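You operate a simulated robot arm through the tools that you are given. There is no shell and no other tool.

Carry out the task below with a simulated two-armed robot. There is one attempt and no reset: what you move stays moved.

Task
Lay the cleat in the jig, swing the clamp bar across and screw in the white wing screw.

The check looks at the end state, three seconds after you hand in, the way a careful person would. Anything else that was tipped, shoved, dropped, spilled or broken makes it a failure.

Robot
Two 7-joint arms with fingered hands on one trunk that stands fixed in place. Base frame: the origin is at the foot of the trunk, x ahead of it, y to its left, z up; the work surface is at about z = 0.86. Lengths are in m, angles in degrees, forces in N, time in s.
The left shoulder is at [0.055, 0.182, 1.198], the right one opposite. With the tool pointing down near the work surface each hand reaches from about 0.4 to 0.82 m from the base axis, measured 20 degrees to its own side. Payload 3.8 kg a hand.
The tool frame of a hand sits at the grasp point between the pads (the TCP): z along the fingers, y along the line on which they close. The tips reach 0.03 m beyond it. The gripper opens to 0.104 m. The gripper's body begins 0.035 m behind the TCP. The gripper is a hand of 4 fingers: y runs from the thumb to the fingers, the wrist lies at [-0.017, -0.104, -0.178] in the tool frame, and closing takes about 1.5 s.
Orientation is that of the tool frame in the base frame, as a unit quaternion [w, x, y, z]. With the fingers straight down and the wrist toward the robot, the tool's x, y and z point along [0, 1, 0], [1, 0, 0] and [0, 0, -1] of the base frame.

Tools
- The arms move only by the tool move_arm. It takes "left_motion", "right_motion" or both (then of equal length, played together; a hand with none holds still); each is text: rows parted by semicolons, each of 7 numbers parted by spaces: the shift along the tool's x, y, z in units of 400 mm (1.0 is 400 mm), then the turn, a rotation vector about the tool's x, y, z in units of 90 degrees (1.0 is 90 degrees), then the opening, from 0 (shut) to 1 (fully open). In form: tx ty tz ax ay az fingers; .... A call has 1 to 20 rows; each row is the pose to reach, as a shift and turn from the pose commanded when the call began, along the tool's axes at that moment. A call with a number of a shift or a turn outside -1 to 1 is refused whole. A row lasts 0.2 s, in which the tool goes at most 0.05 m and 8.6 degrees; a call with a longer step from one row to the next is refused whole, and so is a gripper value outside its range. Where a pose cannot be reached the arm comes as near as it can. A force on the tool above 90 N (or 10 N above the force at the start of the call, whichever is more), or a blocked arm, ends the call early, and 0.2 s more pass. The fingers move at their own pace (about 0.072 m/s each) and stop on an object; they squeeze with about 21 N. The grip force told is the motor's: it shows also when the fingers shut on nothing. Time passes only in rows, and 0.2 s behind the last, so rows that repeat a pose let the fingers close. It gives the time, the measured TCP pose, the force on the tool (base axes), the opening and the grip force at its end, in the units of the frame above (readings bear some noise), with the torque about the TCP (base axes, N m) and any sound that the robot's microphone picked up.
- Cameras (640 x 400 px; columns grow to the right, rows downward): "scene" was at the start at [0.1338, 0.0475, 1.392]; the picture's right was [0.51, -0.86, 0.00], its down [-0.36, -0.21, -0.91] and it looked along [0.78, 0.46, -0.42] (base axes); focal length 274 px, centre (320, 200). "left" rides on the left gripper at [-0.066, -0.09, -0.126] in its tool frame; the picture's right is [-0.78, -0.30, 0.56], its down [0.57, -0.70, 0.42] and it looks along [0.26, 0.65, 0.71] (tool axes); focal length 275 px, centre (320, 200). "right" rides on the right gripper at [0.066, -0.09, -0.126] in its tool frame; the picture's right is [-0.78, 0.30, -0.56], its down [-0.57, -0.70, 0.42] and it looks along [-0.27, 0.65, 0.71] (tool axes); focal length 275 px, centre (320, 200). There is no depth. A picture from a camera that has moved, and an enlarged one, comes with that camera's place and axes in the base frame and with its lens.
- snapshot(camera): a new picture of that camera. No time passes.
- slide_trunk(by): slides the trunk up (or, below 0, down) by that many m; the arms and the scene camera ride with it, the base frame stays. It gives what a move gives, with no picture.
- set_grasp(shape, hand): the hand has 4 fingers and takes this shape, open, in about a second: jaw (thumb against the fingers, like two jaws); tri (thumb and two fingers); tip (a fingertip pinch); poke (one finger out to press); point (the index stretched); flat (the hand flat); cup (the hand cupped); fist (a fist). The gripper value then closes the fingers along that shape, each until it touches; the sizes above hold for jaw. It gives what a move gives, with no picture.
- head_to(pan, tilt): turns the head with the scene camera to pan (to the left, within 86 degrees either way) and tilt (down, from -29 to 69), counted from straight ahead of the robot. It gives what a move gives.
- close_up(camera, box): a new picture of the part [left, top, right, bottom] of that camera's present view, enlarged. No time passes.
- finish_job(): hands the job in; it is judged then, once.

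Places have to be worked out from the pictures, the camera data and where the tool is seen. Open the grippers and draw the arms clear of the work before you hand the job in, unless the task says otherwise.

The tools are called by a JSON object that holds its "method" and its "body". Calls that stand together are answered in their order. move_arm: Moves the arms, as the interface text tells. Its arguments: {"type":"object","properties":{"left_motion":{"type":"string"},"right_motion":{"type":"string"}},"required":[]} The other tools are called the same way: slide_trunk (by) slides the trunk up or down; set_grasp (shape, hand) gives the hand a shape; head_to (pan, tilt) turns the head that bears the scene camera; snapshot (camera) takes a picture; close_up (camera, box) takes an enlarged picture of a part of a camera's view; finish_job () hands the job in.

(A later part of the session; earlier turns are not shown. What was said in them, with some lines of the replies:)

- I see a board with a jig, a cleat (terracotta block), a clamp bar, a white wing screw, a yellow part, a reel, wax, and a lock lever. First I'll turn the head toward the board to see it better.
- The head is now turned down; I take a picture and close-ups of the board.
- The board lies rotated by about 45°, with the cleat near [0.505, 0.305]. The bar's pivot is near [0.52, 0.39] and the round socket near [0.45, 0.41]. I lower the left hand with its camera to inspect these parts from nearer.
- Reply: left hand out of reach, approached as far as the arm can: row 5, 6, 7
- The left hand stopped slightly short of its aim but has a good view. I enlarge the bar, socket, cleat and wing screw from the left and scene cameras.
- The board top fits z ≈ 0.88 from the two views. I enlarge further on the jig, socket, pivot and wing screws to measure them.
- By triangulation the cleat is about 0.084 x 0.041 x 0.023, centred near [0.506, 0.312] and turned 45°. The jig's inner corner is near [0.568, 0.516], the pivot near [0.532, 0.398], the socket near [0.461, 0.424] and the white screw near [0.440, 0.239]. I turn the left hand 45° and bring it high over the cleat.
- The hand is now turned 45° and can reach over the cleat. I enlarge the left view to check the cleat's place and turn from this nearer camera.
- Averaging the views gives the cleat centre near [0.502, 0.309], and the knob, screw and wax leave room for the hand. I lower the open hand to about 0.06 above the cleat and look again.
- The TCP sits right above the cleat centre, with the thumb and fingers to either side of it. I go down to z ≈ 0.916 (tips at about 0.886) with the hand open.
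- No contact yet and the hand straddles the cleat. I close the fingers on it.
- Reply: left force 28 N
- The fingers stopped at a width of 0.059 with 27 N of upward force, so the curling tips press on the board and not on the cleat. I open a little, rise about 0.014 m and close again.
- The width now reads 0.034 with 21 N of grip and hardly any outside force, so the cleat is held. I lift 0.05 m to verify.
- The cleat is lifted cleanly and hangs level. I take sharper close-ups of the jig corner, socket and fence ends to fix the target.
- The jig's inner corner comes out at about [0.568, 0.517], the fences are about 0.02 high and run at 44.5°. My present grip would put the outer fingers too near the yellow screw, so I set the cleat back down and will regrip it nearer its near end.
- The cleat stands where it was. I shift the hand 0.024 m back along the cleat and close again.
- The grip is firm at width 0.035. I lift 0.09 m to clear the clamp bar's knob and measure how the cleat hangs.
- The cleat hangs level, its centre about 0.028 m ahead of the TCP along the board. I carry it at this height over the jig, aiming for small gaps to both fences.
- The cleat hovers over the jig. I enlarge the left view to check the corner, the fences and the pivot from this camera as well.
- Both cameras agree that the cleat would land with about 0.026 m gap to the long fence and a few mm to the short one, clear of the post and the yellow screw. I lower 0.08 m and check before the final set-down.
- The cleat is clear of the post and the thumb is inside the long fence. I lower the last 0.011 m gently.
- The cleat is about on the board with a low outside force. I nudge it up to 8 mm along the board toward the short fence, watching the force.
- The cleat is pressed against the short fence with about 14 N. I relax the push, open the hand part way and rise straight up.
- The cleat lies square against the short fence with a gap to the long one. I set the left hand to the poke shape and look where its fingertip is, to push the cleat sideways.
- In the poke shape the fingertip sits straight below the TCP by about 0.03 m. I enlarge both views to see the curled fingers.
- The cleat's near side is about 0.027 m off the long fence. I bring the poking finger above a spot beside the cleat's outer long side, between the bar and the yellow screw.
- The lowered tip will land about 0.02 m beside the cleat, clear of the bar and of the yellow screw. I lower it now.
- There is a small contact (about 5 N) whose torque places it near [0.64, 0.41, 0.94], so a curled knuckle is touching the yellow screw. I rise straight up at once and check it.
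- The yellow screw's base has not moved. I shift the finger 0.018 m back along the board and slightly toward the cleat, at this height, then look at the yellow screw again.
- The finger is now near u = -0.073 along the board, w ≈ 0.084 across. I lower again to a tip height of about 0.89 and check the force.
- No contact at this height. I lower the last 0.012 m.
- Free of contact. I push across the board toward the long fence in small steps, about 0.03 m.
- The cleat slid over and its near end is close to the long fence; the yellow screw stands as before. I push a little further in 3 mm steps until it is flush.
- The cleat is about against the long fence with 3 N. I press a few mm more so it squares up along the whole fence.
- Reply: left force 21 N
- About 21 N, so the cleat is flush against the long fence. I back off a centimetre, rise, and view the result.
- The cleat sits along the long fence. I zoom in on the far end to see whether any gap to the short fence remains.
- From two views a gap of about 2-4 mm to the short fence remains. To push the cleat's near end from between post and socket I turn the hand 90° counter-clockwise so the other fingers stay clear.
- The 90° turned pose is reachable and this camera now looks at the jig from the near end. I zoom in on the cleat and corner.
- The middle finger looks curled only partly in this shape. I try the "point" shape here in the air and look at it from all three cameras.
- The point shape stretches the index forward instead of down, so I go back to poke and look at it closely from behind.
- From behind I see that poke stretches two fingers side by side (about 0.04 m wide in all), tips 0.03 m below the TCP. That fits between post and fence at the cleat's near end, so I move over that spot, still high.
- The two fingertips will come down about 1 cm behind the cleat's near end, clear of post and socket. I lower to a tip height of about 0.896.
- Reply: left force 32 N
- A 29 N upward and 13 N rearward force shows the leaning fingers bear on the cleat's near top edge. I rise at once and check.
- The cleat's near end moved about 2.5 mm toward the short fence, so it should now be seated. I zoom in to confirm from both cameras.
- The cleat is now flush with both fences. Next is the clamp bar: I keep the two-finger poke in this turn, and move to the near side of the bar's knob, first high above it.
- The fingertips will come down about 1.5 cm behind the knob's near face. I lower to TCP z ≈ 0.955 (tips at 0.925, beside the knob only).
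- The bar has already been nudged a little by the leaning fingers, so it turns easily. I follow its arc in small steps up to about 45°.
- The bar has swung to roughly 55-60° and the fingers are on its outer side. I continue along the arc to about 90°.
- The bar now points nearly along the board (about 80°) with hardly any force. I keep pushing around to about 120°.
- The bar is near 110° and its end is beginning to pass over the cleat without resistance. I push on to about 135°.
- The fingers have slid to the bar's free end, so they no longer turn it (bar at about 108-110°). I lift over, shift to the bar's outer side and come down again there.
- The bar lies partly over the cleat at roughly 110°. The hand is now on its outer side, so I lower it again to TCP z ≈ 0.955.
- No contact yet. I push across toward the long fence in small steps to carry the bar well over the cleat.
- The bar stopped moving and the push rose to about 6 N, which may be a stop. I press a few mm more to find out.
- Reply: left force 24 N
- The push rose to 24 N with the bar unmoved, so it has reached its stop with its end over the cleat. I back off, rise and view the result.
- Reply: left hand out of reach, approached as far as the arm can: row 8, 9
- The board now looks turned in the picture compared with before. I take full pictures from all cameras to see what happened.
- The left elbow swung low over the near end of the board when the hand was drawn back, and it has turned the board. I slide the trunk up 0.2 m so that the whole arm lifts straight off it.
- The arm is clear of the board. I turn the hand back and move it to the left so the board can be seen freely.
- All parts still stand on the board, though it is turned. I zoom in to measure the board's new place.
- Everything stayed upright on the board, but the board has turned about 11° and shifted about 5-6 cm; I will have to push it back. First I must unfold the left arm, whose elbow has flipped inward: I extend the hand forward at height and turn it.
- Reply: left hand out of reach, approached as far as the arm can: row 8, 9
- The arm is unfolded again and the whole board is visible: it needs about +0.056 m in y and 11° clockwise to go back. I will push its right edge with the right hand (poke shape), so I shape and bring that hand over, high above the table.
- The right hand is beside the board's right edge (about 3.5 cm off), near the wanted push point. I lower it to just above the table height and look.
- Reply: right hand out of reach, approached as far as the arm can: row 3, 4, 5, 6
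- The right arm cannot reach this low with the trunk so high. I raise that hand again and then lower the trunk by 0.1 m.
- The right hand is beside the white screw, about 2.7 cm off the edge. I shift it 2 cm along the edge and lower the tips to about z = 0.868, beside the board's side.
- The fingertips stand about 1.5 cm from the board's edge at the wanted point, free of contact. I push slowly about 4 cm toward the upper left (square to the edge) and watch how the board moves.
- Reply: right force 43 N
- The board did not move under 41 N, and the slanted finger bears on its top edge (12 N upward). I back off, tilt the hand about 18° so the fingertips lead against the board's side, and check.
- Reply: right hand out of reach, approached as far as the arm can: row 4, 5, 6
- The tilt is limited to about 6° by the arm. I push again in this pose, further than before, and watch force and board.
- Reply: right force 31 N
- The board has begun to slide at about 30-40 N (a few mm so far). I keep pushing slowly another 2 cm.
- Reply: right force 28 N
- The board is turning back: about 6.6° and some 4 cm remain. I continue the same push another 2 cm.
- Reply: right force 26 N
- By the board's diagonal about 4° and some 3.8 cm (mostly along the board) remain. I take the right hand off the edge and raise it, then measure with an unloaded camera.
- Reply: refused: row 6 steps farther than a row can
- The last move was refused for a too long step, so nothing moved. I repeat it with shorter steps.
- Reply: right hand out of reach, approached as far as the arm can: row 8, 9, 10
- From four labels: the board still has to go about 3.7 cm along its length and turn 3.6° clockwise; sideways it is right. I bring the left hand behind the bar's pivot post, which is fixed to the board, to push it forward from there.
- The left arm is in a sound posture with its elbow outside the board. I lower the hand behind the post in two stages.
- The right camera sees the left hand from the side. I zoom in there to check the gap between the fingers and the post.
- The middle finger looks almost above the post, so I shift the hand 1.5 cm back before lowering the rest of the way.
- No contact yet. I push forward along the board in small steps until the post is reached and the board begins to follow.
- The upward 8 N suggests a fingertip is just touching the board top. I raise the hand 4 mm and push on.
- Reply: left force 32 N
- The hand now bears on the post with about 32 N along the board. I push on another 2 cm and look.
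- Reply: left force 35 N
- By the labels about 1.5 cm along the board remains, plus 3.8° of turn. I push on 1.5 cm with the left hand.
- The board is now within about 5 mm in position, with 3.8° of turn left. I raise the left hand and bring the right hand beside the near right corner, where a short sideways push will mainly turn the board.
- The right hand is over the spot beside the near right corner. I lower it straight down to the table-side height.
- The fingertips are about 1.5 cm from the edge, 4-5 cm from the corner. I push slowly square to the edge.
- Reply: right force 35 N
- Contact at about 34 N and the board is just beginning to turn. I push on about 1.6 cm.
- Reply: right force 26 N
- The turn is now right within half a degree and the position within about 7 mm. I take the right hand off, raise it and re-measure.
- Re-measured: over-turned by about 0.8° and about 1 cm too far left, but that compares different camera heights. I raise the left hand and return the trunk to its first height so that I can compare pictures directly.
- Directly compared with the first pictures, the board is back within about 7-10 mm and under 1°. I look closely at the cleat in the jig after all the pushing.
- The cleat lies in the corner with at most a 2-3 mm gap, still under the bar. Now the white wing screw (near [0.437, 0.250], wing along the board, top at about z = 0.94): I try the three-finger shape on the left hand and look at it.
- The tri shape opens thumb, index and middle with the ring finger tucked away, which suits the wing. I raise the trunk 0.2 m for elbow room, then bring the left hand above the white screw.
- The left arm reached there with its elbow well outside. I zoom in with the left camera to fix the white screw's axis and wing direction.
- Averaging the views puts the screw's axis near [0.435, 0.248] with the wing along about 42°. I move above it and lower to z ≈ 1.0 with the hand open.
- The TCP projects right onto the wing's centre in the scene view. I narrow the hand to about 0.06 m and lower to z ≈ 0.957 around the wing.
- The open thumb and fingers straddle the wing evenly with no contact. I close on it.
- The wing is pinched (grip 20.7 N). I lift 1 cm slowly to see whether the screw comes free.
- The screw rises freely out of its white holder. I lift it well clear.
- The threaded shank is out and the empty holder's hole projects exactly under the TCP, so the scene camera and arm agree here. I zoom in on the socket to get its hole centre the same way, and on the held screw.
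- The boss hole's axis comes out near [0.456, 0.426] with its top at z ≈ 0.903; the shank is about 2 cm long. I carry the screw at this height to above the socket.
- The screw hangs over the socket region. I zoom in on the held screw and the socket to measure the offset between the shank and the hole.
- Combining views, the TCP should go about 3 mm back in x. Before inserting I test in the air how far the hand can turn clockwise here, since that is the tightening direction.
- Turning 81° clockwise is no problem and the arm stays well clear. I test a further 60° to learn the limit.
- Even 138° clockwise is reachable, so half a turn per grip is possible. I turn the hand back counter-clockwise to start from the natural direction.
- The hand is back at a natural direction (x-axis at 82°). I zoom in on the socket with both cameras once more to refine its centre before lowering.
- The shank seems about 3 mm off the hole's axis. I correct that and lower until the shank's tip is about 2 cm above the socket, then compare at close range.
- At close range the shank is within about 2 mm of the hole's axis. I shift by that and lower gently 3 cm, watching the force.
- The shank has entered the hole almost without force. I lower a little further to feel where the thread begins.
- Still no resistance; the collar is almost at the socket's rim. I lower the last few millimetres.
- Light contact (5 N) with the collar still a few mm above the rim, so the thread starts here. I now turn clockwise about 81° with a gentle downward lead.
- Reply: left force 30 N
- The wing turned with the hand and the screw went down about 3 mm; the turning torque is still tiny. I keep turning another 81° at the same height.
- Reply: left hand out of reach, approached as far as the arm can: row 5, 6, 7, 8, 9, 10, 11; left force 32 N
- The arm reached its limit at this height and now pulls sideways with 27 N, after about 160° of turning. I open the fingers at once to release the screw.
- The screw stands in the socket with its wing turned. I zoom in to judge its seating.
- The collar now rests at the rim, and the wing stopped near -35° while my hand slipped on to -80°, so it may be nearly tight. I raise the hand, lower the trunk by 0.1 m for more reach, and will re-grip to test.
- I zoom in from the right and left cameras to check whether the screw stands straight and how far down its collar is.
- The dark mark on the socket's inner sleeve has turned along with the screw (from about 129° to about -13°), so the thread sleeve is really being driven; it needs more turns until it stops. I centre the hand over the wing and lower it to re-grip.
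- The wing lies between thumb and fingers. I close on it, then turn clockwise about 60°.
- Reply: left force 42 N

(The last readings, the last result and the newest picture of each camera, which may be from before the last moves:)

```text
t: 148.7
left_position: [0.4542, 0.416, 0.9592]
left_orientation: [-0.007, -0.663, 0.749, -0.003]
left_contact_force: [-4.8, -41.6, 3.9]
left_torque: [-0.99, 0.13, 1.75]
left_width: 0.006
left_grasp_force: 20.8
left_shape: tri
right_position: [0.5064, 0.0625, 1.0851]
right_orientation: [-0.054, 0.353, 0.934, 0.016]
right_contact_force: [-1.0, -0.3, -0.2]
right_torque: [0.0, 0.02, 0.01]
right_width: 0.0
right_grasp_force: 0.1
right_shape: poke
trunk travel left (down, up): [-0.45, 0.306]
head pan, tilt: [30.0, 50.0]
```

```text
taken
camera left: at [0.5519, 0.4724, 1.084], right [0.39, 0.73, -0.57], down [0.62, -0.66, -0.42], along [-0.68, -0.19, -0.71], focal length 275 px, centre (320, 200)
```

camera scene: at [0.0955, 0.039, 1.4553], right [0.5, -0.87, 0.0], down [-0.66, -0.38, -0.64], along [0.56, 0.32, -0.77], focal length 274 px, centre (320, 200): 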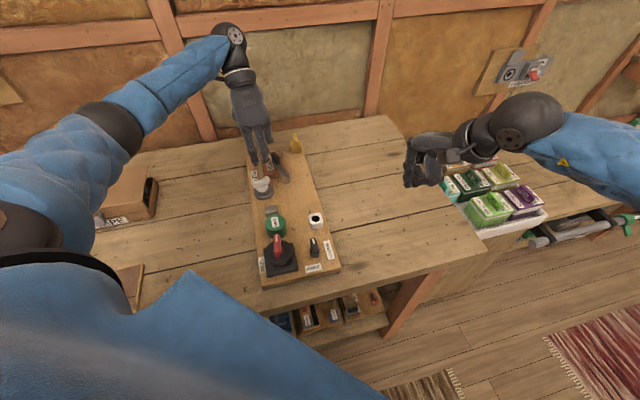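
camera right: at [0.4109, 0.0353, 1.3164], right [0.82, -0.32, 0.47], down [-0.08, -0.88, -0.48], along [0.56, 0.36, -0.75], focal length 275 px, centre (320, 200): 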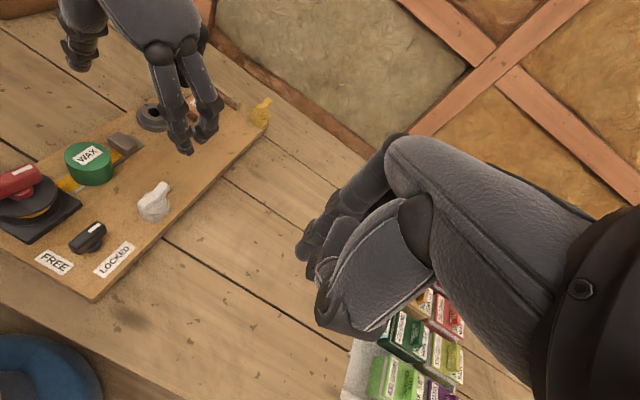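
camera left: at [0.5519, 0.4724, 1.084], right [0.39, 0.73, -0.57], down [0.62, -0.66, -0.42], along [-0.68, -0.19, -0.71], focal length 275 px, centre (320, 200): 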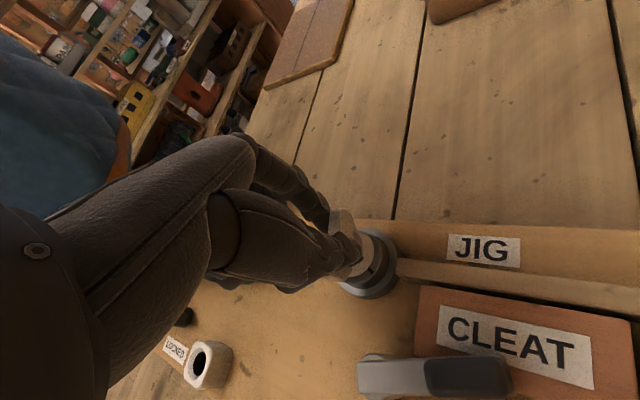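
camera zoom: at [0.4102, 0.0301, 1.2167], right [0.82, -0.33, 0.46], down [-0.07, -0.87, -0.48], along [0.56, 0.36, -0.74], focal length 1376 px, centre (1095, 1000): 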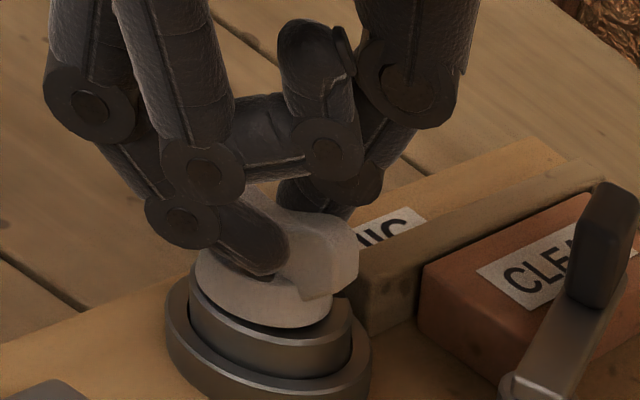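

The hand met 1.75 N·m of resisting torque and the wing did not follow, so the screw has reached its stop. I open the fingers immediately and rise.

{"method": "move_arm", "body": {"left_motion": "0 0 0 0 0 0 0.3; 0 0 0 0 0 0 0.5; 0 0 0 0 0 0 0.6; 0 0 0 0 0 0 0.6; 0 0 -0.03 0 0 0 0.6; 0 0 -0.08 0 0 0 0.6; 0 0 -0.15 0 0 0 0.6; 0 0 -0.22 0 0 0 0.6; 0 0 -0.28 0 0 0 0.6; 0 0 -0.28 0 0 0 0.6"}}

{"method": "close_up", "body": {"camera": "scene", "box": [235, 145, 295, 205]}}

{"method": "close_up", "body": {"camera": "right", "box": [110, 0, 220, 80]}}

{"method": "close_up", "body": {"camera": "left", "box": [290, 190, 440, 320]}}

```text
t: 150.9
left_position: [0.454, 0.4271, 1.0706]
left_orientation: [0.0, -0.665, 0.747, -0.001]
left_contact_force: [0.1, -0.2, 0.0]
left_torque: [0.02, 0.0, 0.01]
left_width: 0.0618
left_grasp_force: 0.0
left_shape: tri
right_position: [0.5077, 0.0686, 1.0836]
right_orientation: [-0.053, 0.353, 0.934, 0.014]
right_contact_force: [-0.7, 0.5, -0.4]
right_torque: [0.04, 0.01, -0.03]
right_width: 0.0001
right_grasp_force: 0.1
right_shape: poke
trunk travel left (down, up): [-0.45, 0.306]
head pan, tilt: [30.0, 50.0]
```

```text
6.67 times, centred on (265, 175) of scene
camera zoom: at [0.0961, 0.039, 1.4551], right [0.5, -0.87, 0.0], down [-0.66, -0.38, -0.64], along [0.56, 0.32, -0.77], focal length 1828 px, centre (687, 367)
```

zoom: 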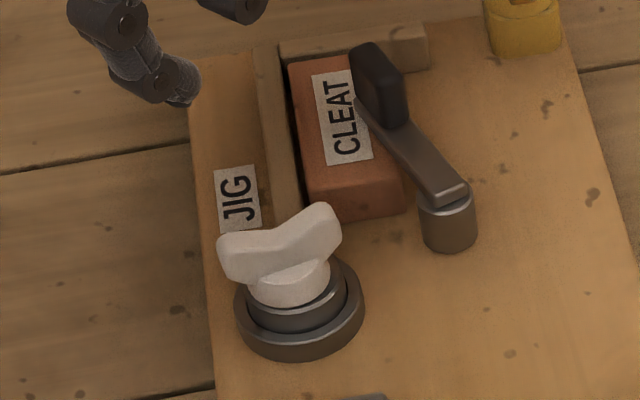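

```text
5.00 times, centred on (165, 40) of right
camera zoom: at [0.4112, 0.0354, 1.2162], right [0.82, -0.32, 0.47], down [-0.08, -0.88, -0.48], along [0.56, 0.36, -0.75], focal length 1376 px, centre (1095, 1000)
```

zoom: 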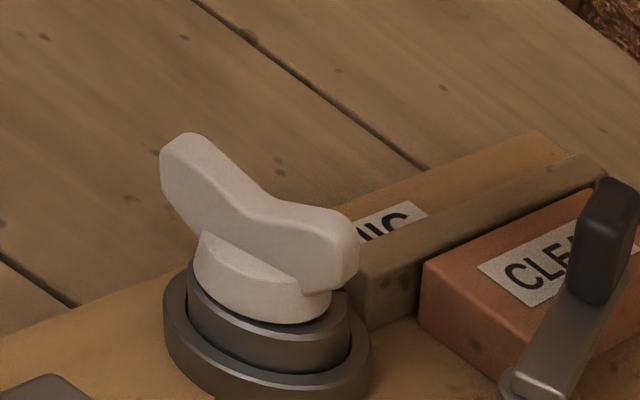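

```text
3.08 times, centred on (365, 255) of left
camera zoom: at [0.5521, 0.4814, 1.196], right [0.38, 0.74, -0.56], down [0.63, -0.65, -0.43], along [-0.68, -0.19, -0.71], focal length 847 px, centre (182, 31)
```

zoom: 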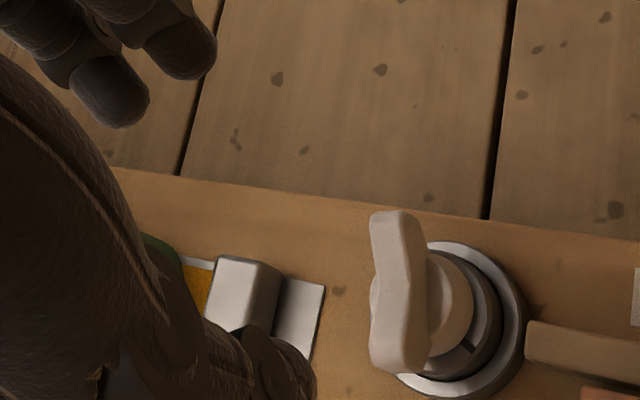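

The wing stayed at -33° under that torque: the screw is in and tight. The pull shifted the board another ~5 mm though, so I raise and turn the left hand, shape it to poke, return the trunk to its first height and measure the board again.

{"method": "move_arm", "body": {"left_motion": "0 0 -0.05 0 0 -0.08 0.6; 0 0 -0.1 0 0 -0.16 0.6; 0 0 -0.15 0 0 -0.24 0.6; 0 0 -0.2 0 0 -0.32 0.6; 0 0 -0.25 0 0 -0.4 0.6; 0 0 -0.3 0 0 -0.48 0.6; 0 0 -0.3 0 0 -0.56 0.6; 0 0 -0.3 0 0 -0.56 0.6"}}

{"method": "set_grasp", "body": {"hand": "left", "shape": "poke"}}

{"method": "slide_trunk", "body": {"by": -0.1}}

{"method": "snapshot", "body": {"camera": "scene"}}

{"method": "close_up", "body": {"camera": "scene", "box": [220, 100, 360, 190]}}

{"method": "close_up", "body": {"camera": "scene", "box": [220, 180, 360, 270]}}

```text
t: 152.7
left_position: [0.4545, 0.4251, 1.1892]
left_orientation: [0.0, 0.92, -0.391, 0.0]
left_contact_force: [0.7, -0.6, -0.1]
left_torque: [-0.03, -0.02, 0.02]
left_width: 0.0622
left_grasp_force: 0.1
left_shape: tri
right_position: [0.5084, 0.0673, 1.0832]
right_orientation: [-0.054, 0.353, 0.934, 0.014]
right_contact_force: [-0.6, 0.4, -0.9]
right_torque: [0.02, 0.01, 0.02]
right_width: 0.0
right_grasp_force: 0.0
right_shape: poke
trunk travel left (down, up): [-0.45, 0.306]
head pan, tilt: [30.0, 50.0]
```

```text
t: 153.6
left_position: [0.4552, 0.4263, 1.189]
left_orientation: [0.0, 0.92, -0.391, 0.0]
left_contact_force: [-0.8, 0.1, -0.3]
left_torque: [0.02, 0.01, 0.01]
left_width: 0.0
left_grasp_force: 0.0
left_shape: poke
right_position: [0.5082, 0.0668, 1.0821]
right_orientation: [-0.053, 0.353, 0.934, 0.013]
right_contact_force: [0.1, -0.1, -0.2]
right_torque: [-0.03, 0.01, -0.02]
right_width: 0.0
right_grasp_force: 0.1
right_shape: poke
trunk travel left (down, up): [-0.45, 0.306]
head pan, tilt: [30.0, 50.0]
```

```text
t: 154.9
left_position: [0.4547, 0.4261, 1.091]
left_orientation: [0.0, 0.92, -0.393, 0.0]
left_contact_force: [-0.3, 0.4, -0.1]
left_torque: [0.0, 0.02, 0.02]
left_width: 0.0
left_grasp_force: 0.1
left_shape: poke
right_position: [0.5074, 0.0672, 0.9845]
right_orientation: [-0.053, 0.353, 0.934, 0.013]
right_contact_force: [-0.4, -0.1, -0.2]
right_torque: [0.02, 0.01, 0.01]
right_width: 0.0
right_grasp_force: 0.0
right_shape: poke
trunk travel left (down, up): [-0.35, 0.406]
head pan, tilt: [30.0, 50.0]
```

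```text
taken
camera scene: at [0.1208, 0.039, 1.3545], right [0.5, -0.87, 0.0], down [-0.66, -0.38, -0.64], along [0.56, 0.32, -0.77], focal length 274 px, centre (320, 200)
```

scene: 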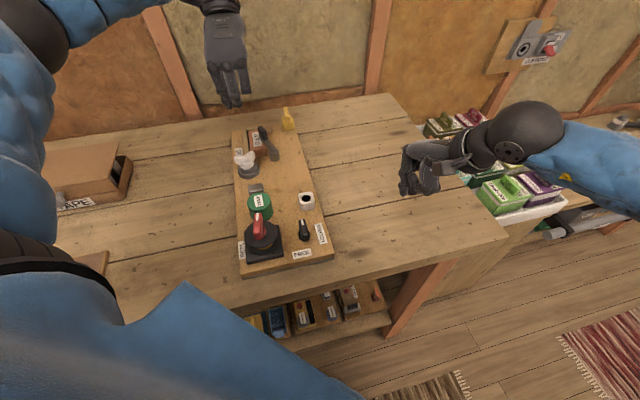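

```text
4.44 times, centred on (290, 145) of scene
camera zoom: at [0.1208, 0.039, 1.3545], right [0.5, -0.87, 0.0], down [-0.66, -0.38, -0.64], along [0.56, 0.32, -0.77], focal length 1218 px, centre (453, 444)
```

zoom: 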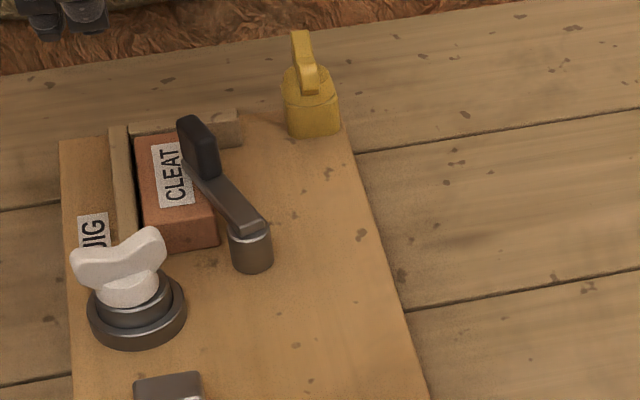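

```text
4.44 times, centred on (290, 225) of scene
camera zoom: at [0.1208, 0.039, 1.3545], right [0.5, -0.87, 0.0], down [-0.66, -0.38, -0.64], along [0.56, 0.32, -0.77], focal length 1218 px, centre (453, 89)
```

zoom: 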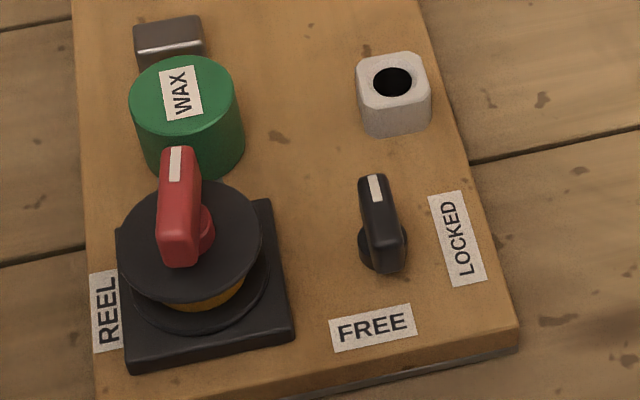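

Compared with the first pictures the board now lies about 1.4 cm too far left and 1.2° over-turned. I bring the left hand to the outside of the board's left edge for a small push back.

{"method": "move_arm", "body": {"left_motion": "-0.036 0.03 0.01 0 0 0 0; -0.072 0.06 0.04 0 0 0 0; -0.108 0.09 0.08 0 0 0 0; -0.144 0.12 0.12 0 0 0 0; -0.18 0.15 0.17 0 0 0 0; -0.216 0.177 0.225 0 0 0 0; -0.216 0.177 0.225 0 0 0 0"}}

{"method": "snapshot", "body": {"camera": "scene"}}

{"method": "snapshot", "body": {"camera": "left"}}

{"method": "snapshot", "body": {"camera": "right"}}

```text
t: 156.6
left_position: [0.3441, 0.4397, 0.9986]
left_orientation: [0.0, 0.92, -0.392, 0.0]
left_contact_force: [0.3, -0.1, -0.8]
left_torque: [-0.02, -0.01, 0.0]
left_width: 0.0003
left_grasp_force: 0.0
left_shape: poke
right_position: [0.5086, 0.0676, 0.9827]
right_orientation: [-0.053, 0.353, 0.934, 0.014]
right_contact_force: [0.2, -0.6, -0.6]
right_torque: [-0.01, 0.01, -0.02]
right_width: 0.0
right_grasp_force: 0.0
right_shape: poke
trunk travel left (down, up): [-0.35, 0.406]
head pan, tilt: [30.0, 50.0]
```

```text
taken
camera scene: at [0.1214, 0.0389, 1.3543], right [0.5, -0.87, 0.0], down [-0.66, -0.38, -0.64], along [0.56, 0.32, -0.77], focal length 274 px, centre (320, 200)
```

scene: 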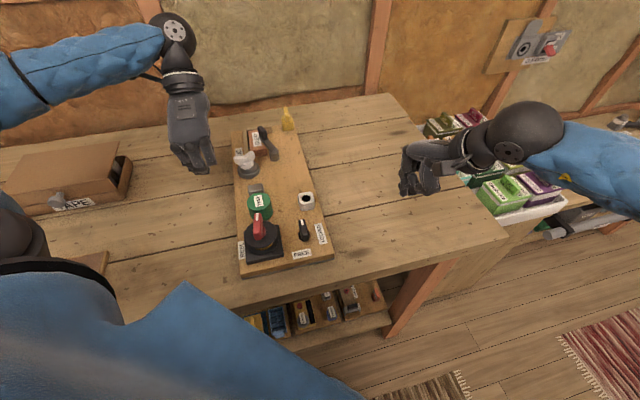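

```text
taken
camera left: at [0.3634, 0.55, 1.1253], right [-0.32, 0.77, -0.56], down [0.9, 0.07, -0.42], along [-0.28, -0.64, -0.71], focal length 275 px, centre (320, 200)
```

left: 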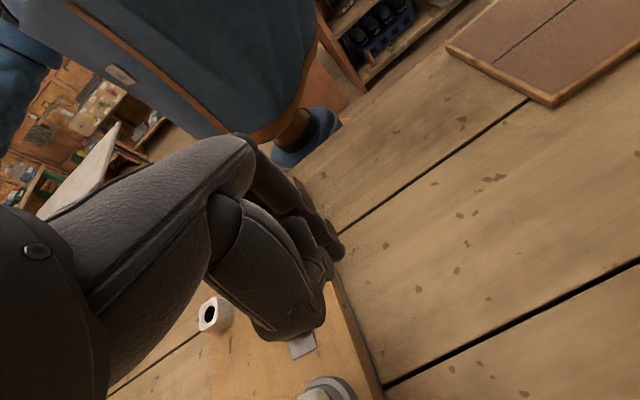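

```text
taken
camera right: at [0.4112, 0.0354, 1.1162], right [0.82, -0.32, 0.47], down [-0.08, -0.88, -0.48], along [0.56, 0.36, -0.75], focal length 275 px, centre (320, 200)
```

right: 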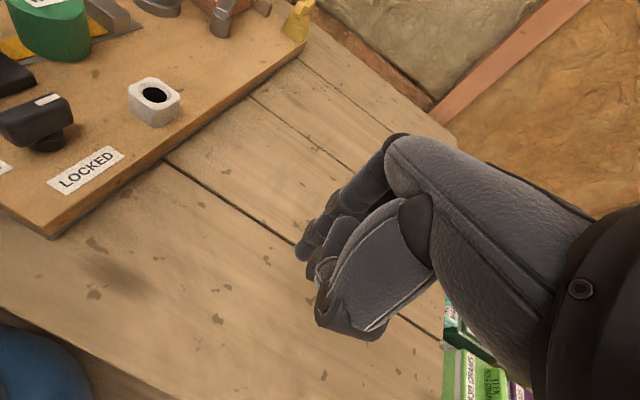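

The arm is clear of the box and the board. I lower the hand beside the left edge to tip height about 0.868.

{"method": "move_arm", "body": {"left_motion": "0 0 0.06 0 0 0 0; 0 0 0.12 0 0 0 0; 0 0 0.18 0 0 0 0; 0 0 0.22 0 0 0 0; 0 0 0.25 0 0 0 0; 0 0 0.25 0 0 0 0"}}

{"method": "close_up", "body": {"camera": "scene", "box": [140, 100, 300, 240]}}

{"method": "snapshot", "body": {"camera": "left"}}

```text
t: 157.9
left_position: [0.3438, 0.4381, 0.8994]
left_orientation: [0.0, 0.92, -0.392, -0.001]
left_contact_force: [-0.6, 0.1, 0.1]
left_torque: [-0.02, 0.02, -0.01]
left_width: 0.0001
left_grasp_force: 0.0
left_shape: poke
right_position: [0.5072, 0.067, 0.9837]
right_orientation: [-0.054, 0.354, 0.934, 0.014]
right_contact_force: [-0.6, 0.1, 0.7]
right_torque: [-0.02, 0.02, -0.01]
right_width: 0.0
right_grasp_force: 0.0
right_shape: poke
trunk travel left (down, up): [-0.35, 0.406]
head pan, tilt: [30.0, 50.0]
```

```text
2.86 times, centred on (220, 170) of scene
camera zoom: at [0.1211, 0.039, 1.3544], right [0.5, -0.87, 0.0], down [-0.66, -0.38, -0.64], along [0.56, 0.32, -0.77], focal length 783 px, centre (606, 286)
```

zoom: 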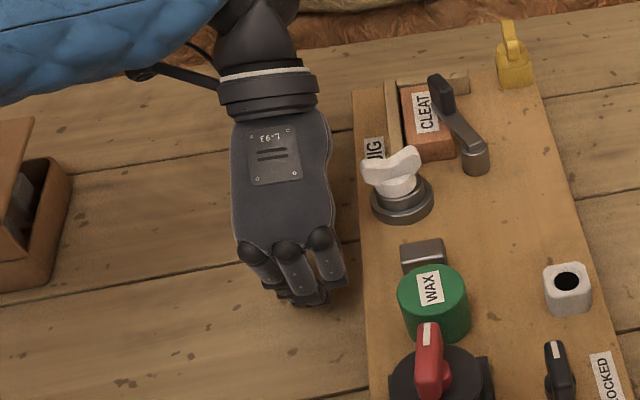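

```text
taken
camera left: at [0.3625, 0.5507, 1.0253], right [-0.32, 0.76, -0.56], down [0.9, 0.07, -0.42], along [-0.28, -0.64, -0.71], focal length 275 px, centre (320, 200)
```

left: 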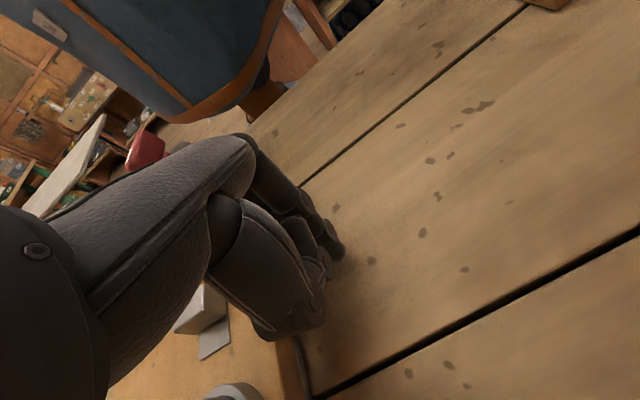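

The fingertips stand about 2 cm clear of the left edge at the right place. I push toward the board slowly until it begins to resist.

{"method": "move_arm", "body": {"left_motion": "0.0125 0 0 0 0 0 0; 0.025 0 0 0 0 0 0; 0.0375 0 0 0 0 0 0; 0.05 0 0 0 0 0 0; 0.0625 0 0 0 0 0 0; 0.075 0 0 0 0 0 0; 0.075 0 0 0 0 0 0"}}

{"method": "close_up", "body": {"camera": "scene", "box": [140, 100, 300, 240]}}

```text
t: 159.6
left_position: [0.364, 0.4202, 0.8986]
left_orientation: [-0.001, 0.92, -0.392, -0.001]
left_contact_force: [-5.5, 6.0, -0.9]
left_torque: [0.05, 0.09, -0.15]
left_width: 0.0002
left_grasp_force: 0.0
left_shape: poke
right_position: [0.5076, 0.07, 0.983]
right_orientation: [-0.053, 0.353, 0.934, 0.013]
right_contact_force: [-0.3, -0.5, 0.4]
right_torque: [0.02, -0.02, -0.03]
right_width: 0.0
right_grasp_force: 0.0
right_shape: poke
trunk travel left (down, up): [-0.35, 0.406]
head pan, tilt: [30.0, 50.0]
```

```text
2.86 times, centred on (220, 170) of scene
camera zoom: at [0.1205, 0.0399, 1.3544], right [0.5, -0.87, 0.0], down [-0.66, -0.38, -0.64], along [0.56, 0.32, -0.77], focal length 783 px, centre (606, 286)
```

zoom: 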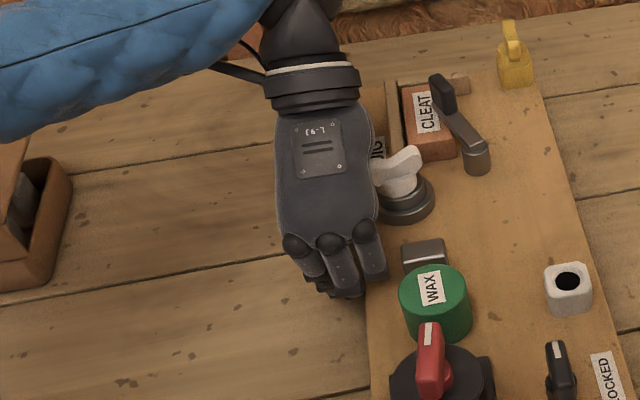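

Contact has just begun (8 N) at the board's edge. I push on about 2 cm in small steps and watch.

{"method": "move_arm", "body": {"left_motion": "0.01 0 0 0 0 0 0; 0.02 0 0 0 0 0 0; 0.03 0 0 0 0 0 0; 0.04 0 0 0 0 0 0; 0.04 0 0 0 0 0 0"}}

{"method": "close_up", "body": {"camera": "scene", "box": [140, 100, 300, 240]}}

{"method": "close_up", "body": {"camera": "scene", "box": [220, 180, 360, 270]}}

```text
t: 160.8
left_position: [0.3722, 0.411, 0.8994]
left_orientation: [0.0, 0.919, -0.395, -0.005]
left_contact_force: [-25.1, 25.0, 0.2]
left_torque: [0.38, 0.35, -0.53]
left_width: 0.0
left_grasp_force: 0.0
left_shape: poke
right_position: [0.5049, 0.0702, 0.9843]
right_orientation: [-0.052, 0.353, 0.934, 0.014]
right_contact_force: [0.9, -0.6, 1.4]
right_torque: [0.0, -0.02, 0.0]
right_width: 0.0002
right_grasp_force: 0.1
right_shape: poke
trunk travel left (down, up): [-0.35, 0.406]
head pan, tilt: [30.0, 50.0]
```

```text
2.86 times, centred on (220, 170) of scene
camera zoom: at [0.1181, 0.0422, 1.3545], right [0.5, -0.87, 0.0], down [-0.66, -0.38, -0.64], along [0.56, 0.32, -0.77], focal length 783 px, centre (606, 286)
```

zoom: 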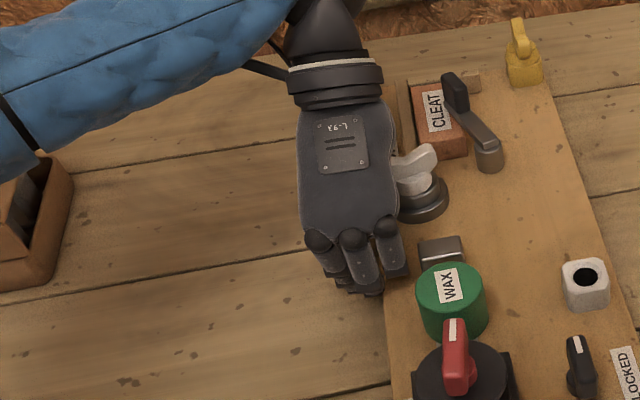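

```text
4.44 times, centred on (290, 225) of scene
camera zoom: at [0.1181, 0.0422, 1.3545], right [0.5, -0.87, 0.0], down [-0.66, -0.38, -0.64], along [0.56, 0.32, -0.77], focal length 1218 px, centre (453, 89)
```

zoom: 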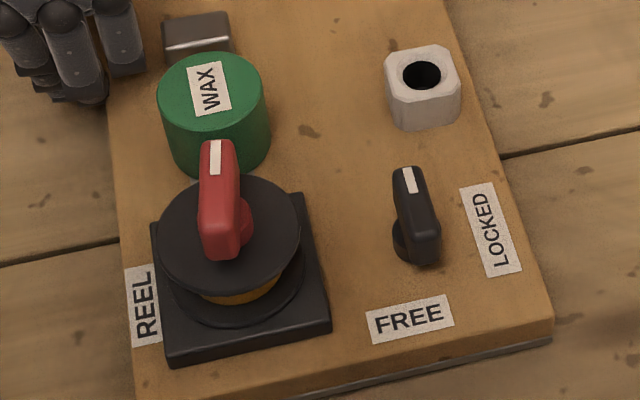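

The board followed about 1.5 cm; relative to fixed table marks its near end is now within 3-4 mm of its first place. I back the hand off and raise it, then check everything.

{"method": "move_arm", "body": {"left_motion": "-0.04 0 0 0 0 0 0; -0.1 0 0 0 0 0 0; -0.16 0 0 0 0 0 0; -0.16 0 -0.08 0 0 0 0; -0.16 0 -0.18 0 0 0 0; -0.16 0 -0.28 0 0 0 0; -0.16 0 -0.38 0 0 0 0; -0.16 0 -0.45 0 0 0 0; -0.16 0 -0.45 0 0 0 0"}}

{"method": "snapshot", "body": {"camera": "scene"}}

{"method": "close_up", "body": {"camera": "scene", "box": [220, 100, 360, 190]}}

{"method": "close_up", "body": {"camera": "scene", "box": [220, 180, 360, 270]}}

```text
t: 162.8
left_position: [0.3298, 0.4547, 1.0807]
left_orientation: [0.0, 0.92, -0.392, -0.001]
left_contact_force: [-0.9, 0.0, 0.3]
left_torque: [0.02, -0.03, 0.02]
left_width: 0.0002
left_grasp_force: 0.0
left_shape: poke
right_position: [0.5076, 0.0658, 0.9836]
right_orientation: [-0.053, 0.353, 0.934, 0.014]
right_contact_force: [-0.2, 0.2, 0.3]
right_torque: [0.02, -0.02, 0.03]
right_width: 0.0001
right_grasp_force: 0.0
right_shape: poke
trunk travel left (down, up): [-0.35, 0.406]
head pan, tilt: [30.0, 50.0]
```

```text
taken
camera scene: at [0.1203, 0.038, 1.3546], right [0.5, -0.87, 0.0], down [-0.66, -0.38, -0.64], along [0.56, 0.32, -0.77], focal length 274 px, centre (320, 200)
```

scene: 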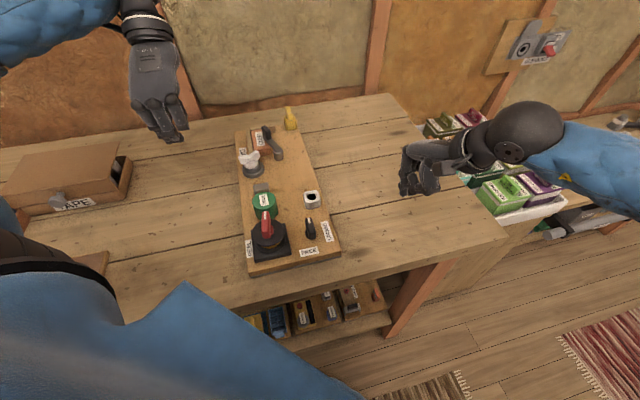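

```text
4.44 times, centred on (290, 145) of scene
camera zoom: at [0.1203, 0.038, 1.3546], right [0.5, -0.87, 0.0], down [-0.66, -0.38, -0.64], along [0.56, 0.32, -0.77], focal length 1218 px, centre (453, 444)
```

zoom: 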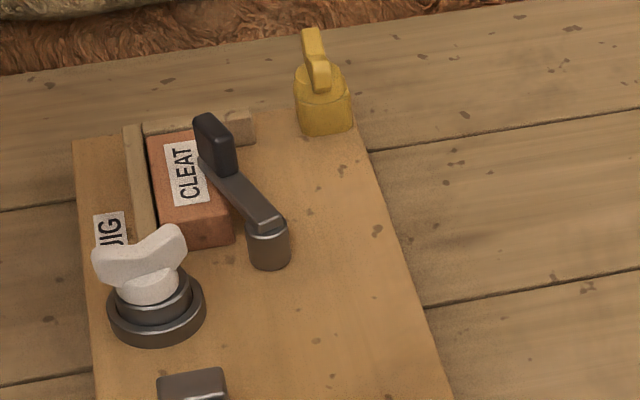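

```text
4.44 times, centred on (290, 225) of scene
camera zoom: at [0.1203, 0.038, 1.3546], right [0.5, -0.87, 0.0], down [-0.66, -0.38, -0.64], along [0.56, 0.32, -0.77], focal length 1218 px, centre (453, 89)
```

zoom: 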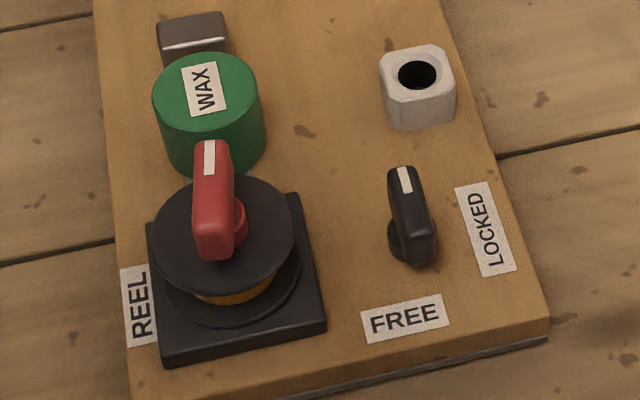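

The board is now within about 6 mm and a fraction of a degree of where it started. I check the jig, bar and screw closely once more.

{"method": "close_up", "body": {"camera": "scene", "box": [235, 118, 290, 160]}}

{"method": "close_up", "body": {"camera": "scene", "box": [232, 142, 282, 182]}}

{"method": "snapshot", "body": {"camera": "left"}}

```text
9.52 times, centred on (262, 139) of scene
camera zoom: at [0.1203, 0.038, 1.3546], right [0.5, -0.87, 0.0], down [-0.66, -0.38, -0.64], along [0.56, 0.32, -0.77], focal length 2611 px, centre (868, 781)
```

zoom: 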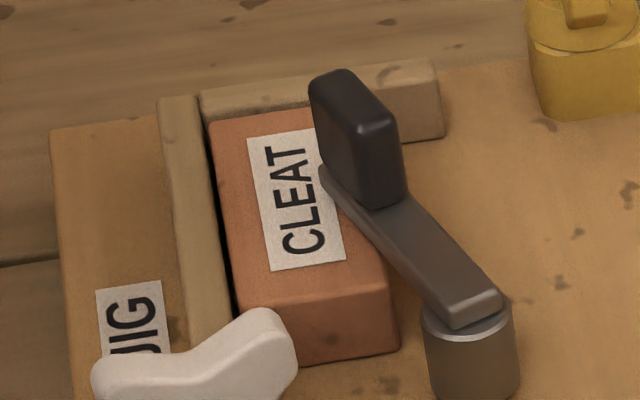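

```text
10.00 times, centred on (257, 162) of scene
camera zoom: at [0.1203, 0.038, 1.3546], right [0.5, -0.87, 0.0], down [-0.66, -0.38, -0.64], along [0.56, 0.32, -0.77], focal length 2741 px, centre (950, 580)
```

zoom: 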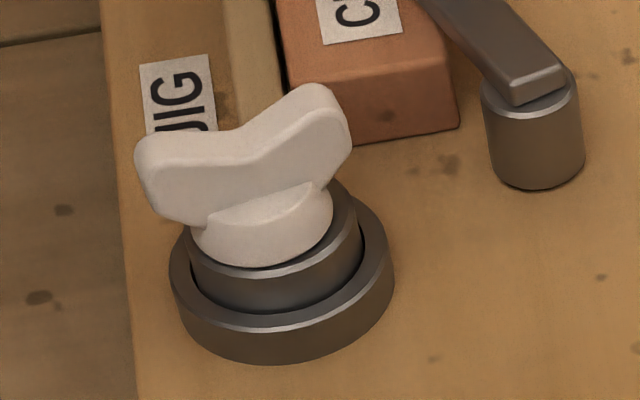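

```text
taken
camera left: at [0.3484, 0.5644, 1.2066], right [-0.32, 0.77, -0.56], down [0.9, 0.07, -0.43], along [-0.29, -0.64, -0.71], focal length 275 px, centre (320, 200)
```

left: 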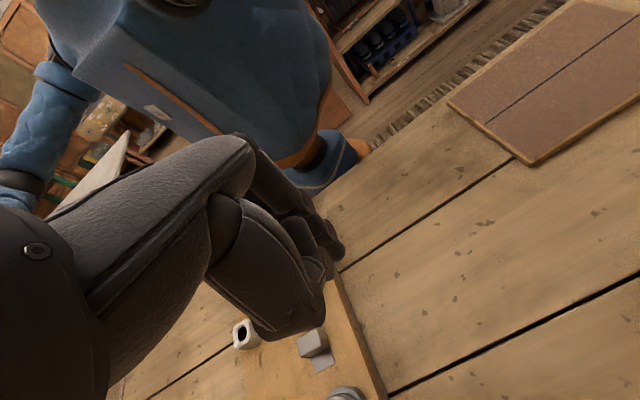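

The cleat is in the corner, the bar lies across it at its stop and the screw's collar sits flush on the socket rim. Now I raise both arms away from the work, left first straight up.

{"method": "move_arm", "body": {"left_motion": "0 0 -0.08 0 0 0 0; 0 0 -0.17 0 0 0 0; 0 0 -0.26 0 0 0 0; 0 0 -0.35 0 0 0 0; 0 0 -0.42 0 0 0 0; 0 0 -0.42 0 0 0 0", "right_motion": "-0.04 -0.02 -0.08 0 0 0 0; -0.08 -0.04 -0.17 0 0 0 0; -0.12 -0.06 -0.26 0 0 0 0; -0.16 -0.08 -0.35 0 0 0 0; -0.2 -0.1 -0.42 0 0 0 0; -0.2 -0.1 -0.42 0 0 0 0"}}

{"method": "snapshot", "body": {"camera": "scene"}}

```text
t: 164.2
left_position: [0.338, 0.4151, 1.2253]
left_orientation: [0.0, 0.92, -0.392, 0.0]
left_contact_force: [-0.2, -0.1, -1.2]
left_torque: [-0.03, 0.0, -0.01]
left_width: 0.0002
left_grasp_force: 0.0
left_shape: poke
left hand out of reach, approached as far as the arm can: row 3, 4, 5, 6
right_position: [0.5567, -0.0244, 1.1479]
right_orientation: [-0.054, 0.353, 0.934, 0.013]
right_contact_force: [0.1, 0.7, -0.9]
right_torque: [-0.01, 0.01, -0.02]
right_width: 0.0
right_grasp_force: 0.1
right_shape: poke
trunk travel left (down, up): [-0.35, 0.406]
head pan, tilt: [30.0, 50.0]
```

```text
taken
camera scene: at [0.122, 0.0398, 1.3542], right [0.5, -0.87, 0.0], down [-0.66, -0.38, -0.64], along [0.56, 0.32, -0.77], focal length 274 px, centre (320, 200)
```

scene: 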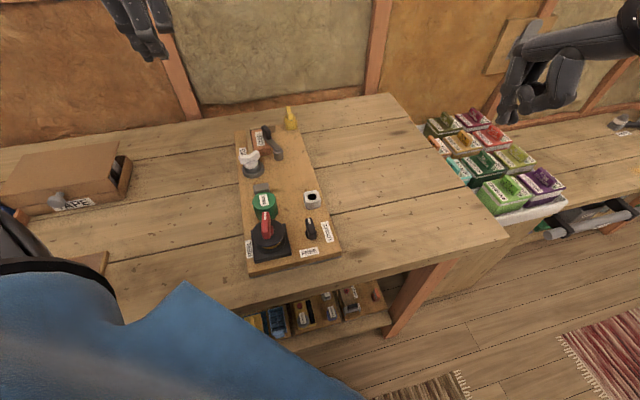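

Both arms are clear and everything on the bench stands as at the start. I open both hands.

{"method": "set_grasp", "body": {"hand": "left", "shape": "jaw"}}

{"method": "set_grasp", "body": {"hand": "right", "shape": "jaw"}}

{"method": "close_up", "body": {"camera": "scene", "box": [215, 95, 355, 285]}}

{"method": "snapshot", "body": {"camera": "left"}}

{"method": "snapshot", "body": {"camera": "right"}}

```text
t: 165.1
left_position: [0.3382, 0.4144, 1.2254]
left_orientation: [0.001, 0.92, -0.393, 0.0]
left_contact_force: [-0.3, 0.5, -0.4]
left_torque: [-0.03, -0.02, 0.02]
left_width: 0.1039
left_grasp_force: 0.0
left_shape: jaw
right_position: [0.5551, -0.0241, 1.148]
right_orientation: [-0.054, 0.353, 0.934, 0.014]
right_contact_force: [0.1, -0.2, 0.7]
right_torque: [0.0, 0.01, -0.04]
right_width: 0.0001
right_grasp_force: 0.0
right_shape: poke
trunk travel left (down, up): [-0.35, 0.406]
head pan, tilt: [30.0, 50.0]
```

```text
t: 165.9
left_position: [0.3387, 0.4157, 1.2253]
left_orientation: [-0.001, 0.92, -0.392, 0.0]
left_contact_force: [-0.6, -0.7, 0.2]
left_torque: [-0.02, -0.03, 0.01]
left_width: 0.1038
left_grasp_force: 0.0
left_shape: jaw
right_position: [0.5563, -0.0238, 1.1476]
right_orientation: [-0.053, 0.353, 0.934, 0.013]
right_contact_force: [-0.1, -0.1, 0.0]
right_torque: [0.02, -0.01, 0.02]
right_width: 0.1039
right_grasp_force: 0.0
right_shape: jaw
trunk travel left (down, up): [-0.35, 0.406]
head pan, tilt: [30.0, 50.0]
```

```text
2.11 times, centred on (285, 190) of scene
camera zoom: at [0.1212, 0.0391, 1.3543], right [0.5, -0.87, 0.0], down [-0.66, -0.38, -0.64], along [0.56, 0.32, -0.77], focal length 577 px, centre (394, 221)
```

zoom: 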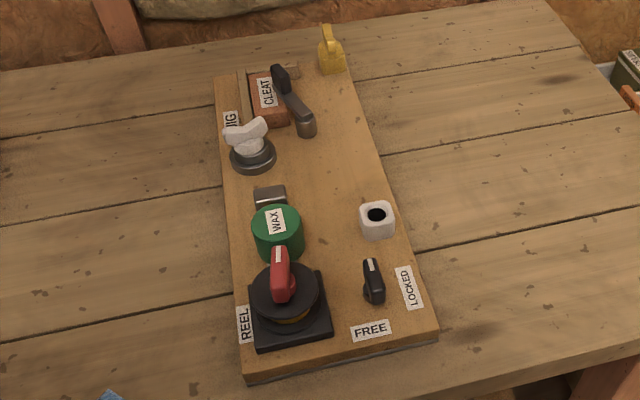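

```text
taken
camera left: at [0.3572, 0.525, 1.3508], right [-0.32, 0.76, -0.56], down [0.9, 0.07, -0.42], along [-0.28, -0.64, -0.71], focal length 275 px, centre (320, 200)
```

left: 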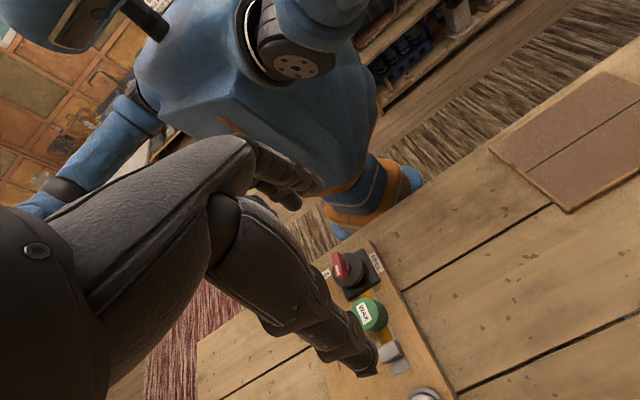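

```text
taken
camera right: at [0.459, -0.0561, 1.2804], right [0.82, -0.32, 0.47], down [-0.08, -0.88, -0.48], along [0.56, 0.36, -0.75], focal length 275 px, centre (320, 200)
```

right: 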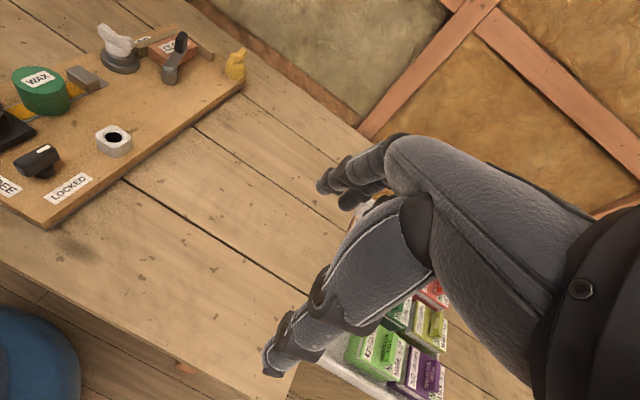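

Everything reads well: cleat in the jig corner, bar across it at its stop, white screw turned down to its stop with the collar on the rim, hands open and clear. I hand the job in.

{"method": "finish_job", "body": {}}

```text
The job is handed in.
```

The cleat is in the jig, the clamp bar is swung across it, and the white wing screw is screwed into the socket. I handed the job in, but along the way I knocked the board out of place and had to push it back.

- **Cleat:** it sits against the short fence. It was also flush with the long fence, but pushing the board back opened a gap there of about 2–3 mm.
- **Clamp bar:** it lies over the cleat at its stop; it did not move further under a 24 N push.
- **White screw:** it turned about 120° clockwise until its collar sat on the socket rim. A second attempt met 1.75 N·m and the wing did not turn, so I took that as tight. The microphone reported no click or other sound.
- **Board:** my left elbow swung low while I drew the arm back and turned the board by about 11° and 6 cm. Nothing on it tipped or fell. I pushed it back to within about 6 mm and under half a degree of its starting place.
- **Yellow screw:** a knuckle touched it once with about 5 N. It stayed in its holder and looked unmoved afterwards.

Both hands are open and the arms are clear of the work. The check may still count the board as shoved, since it is not exactly where it started.
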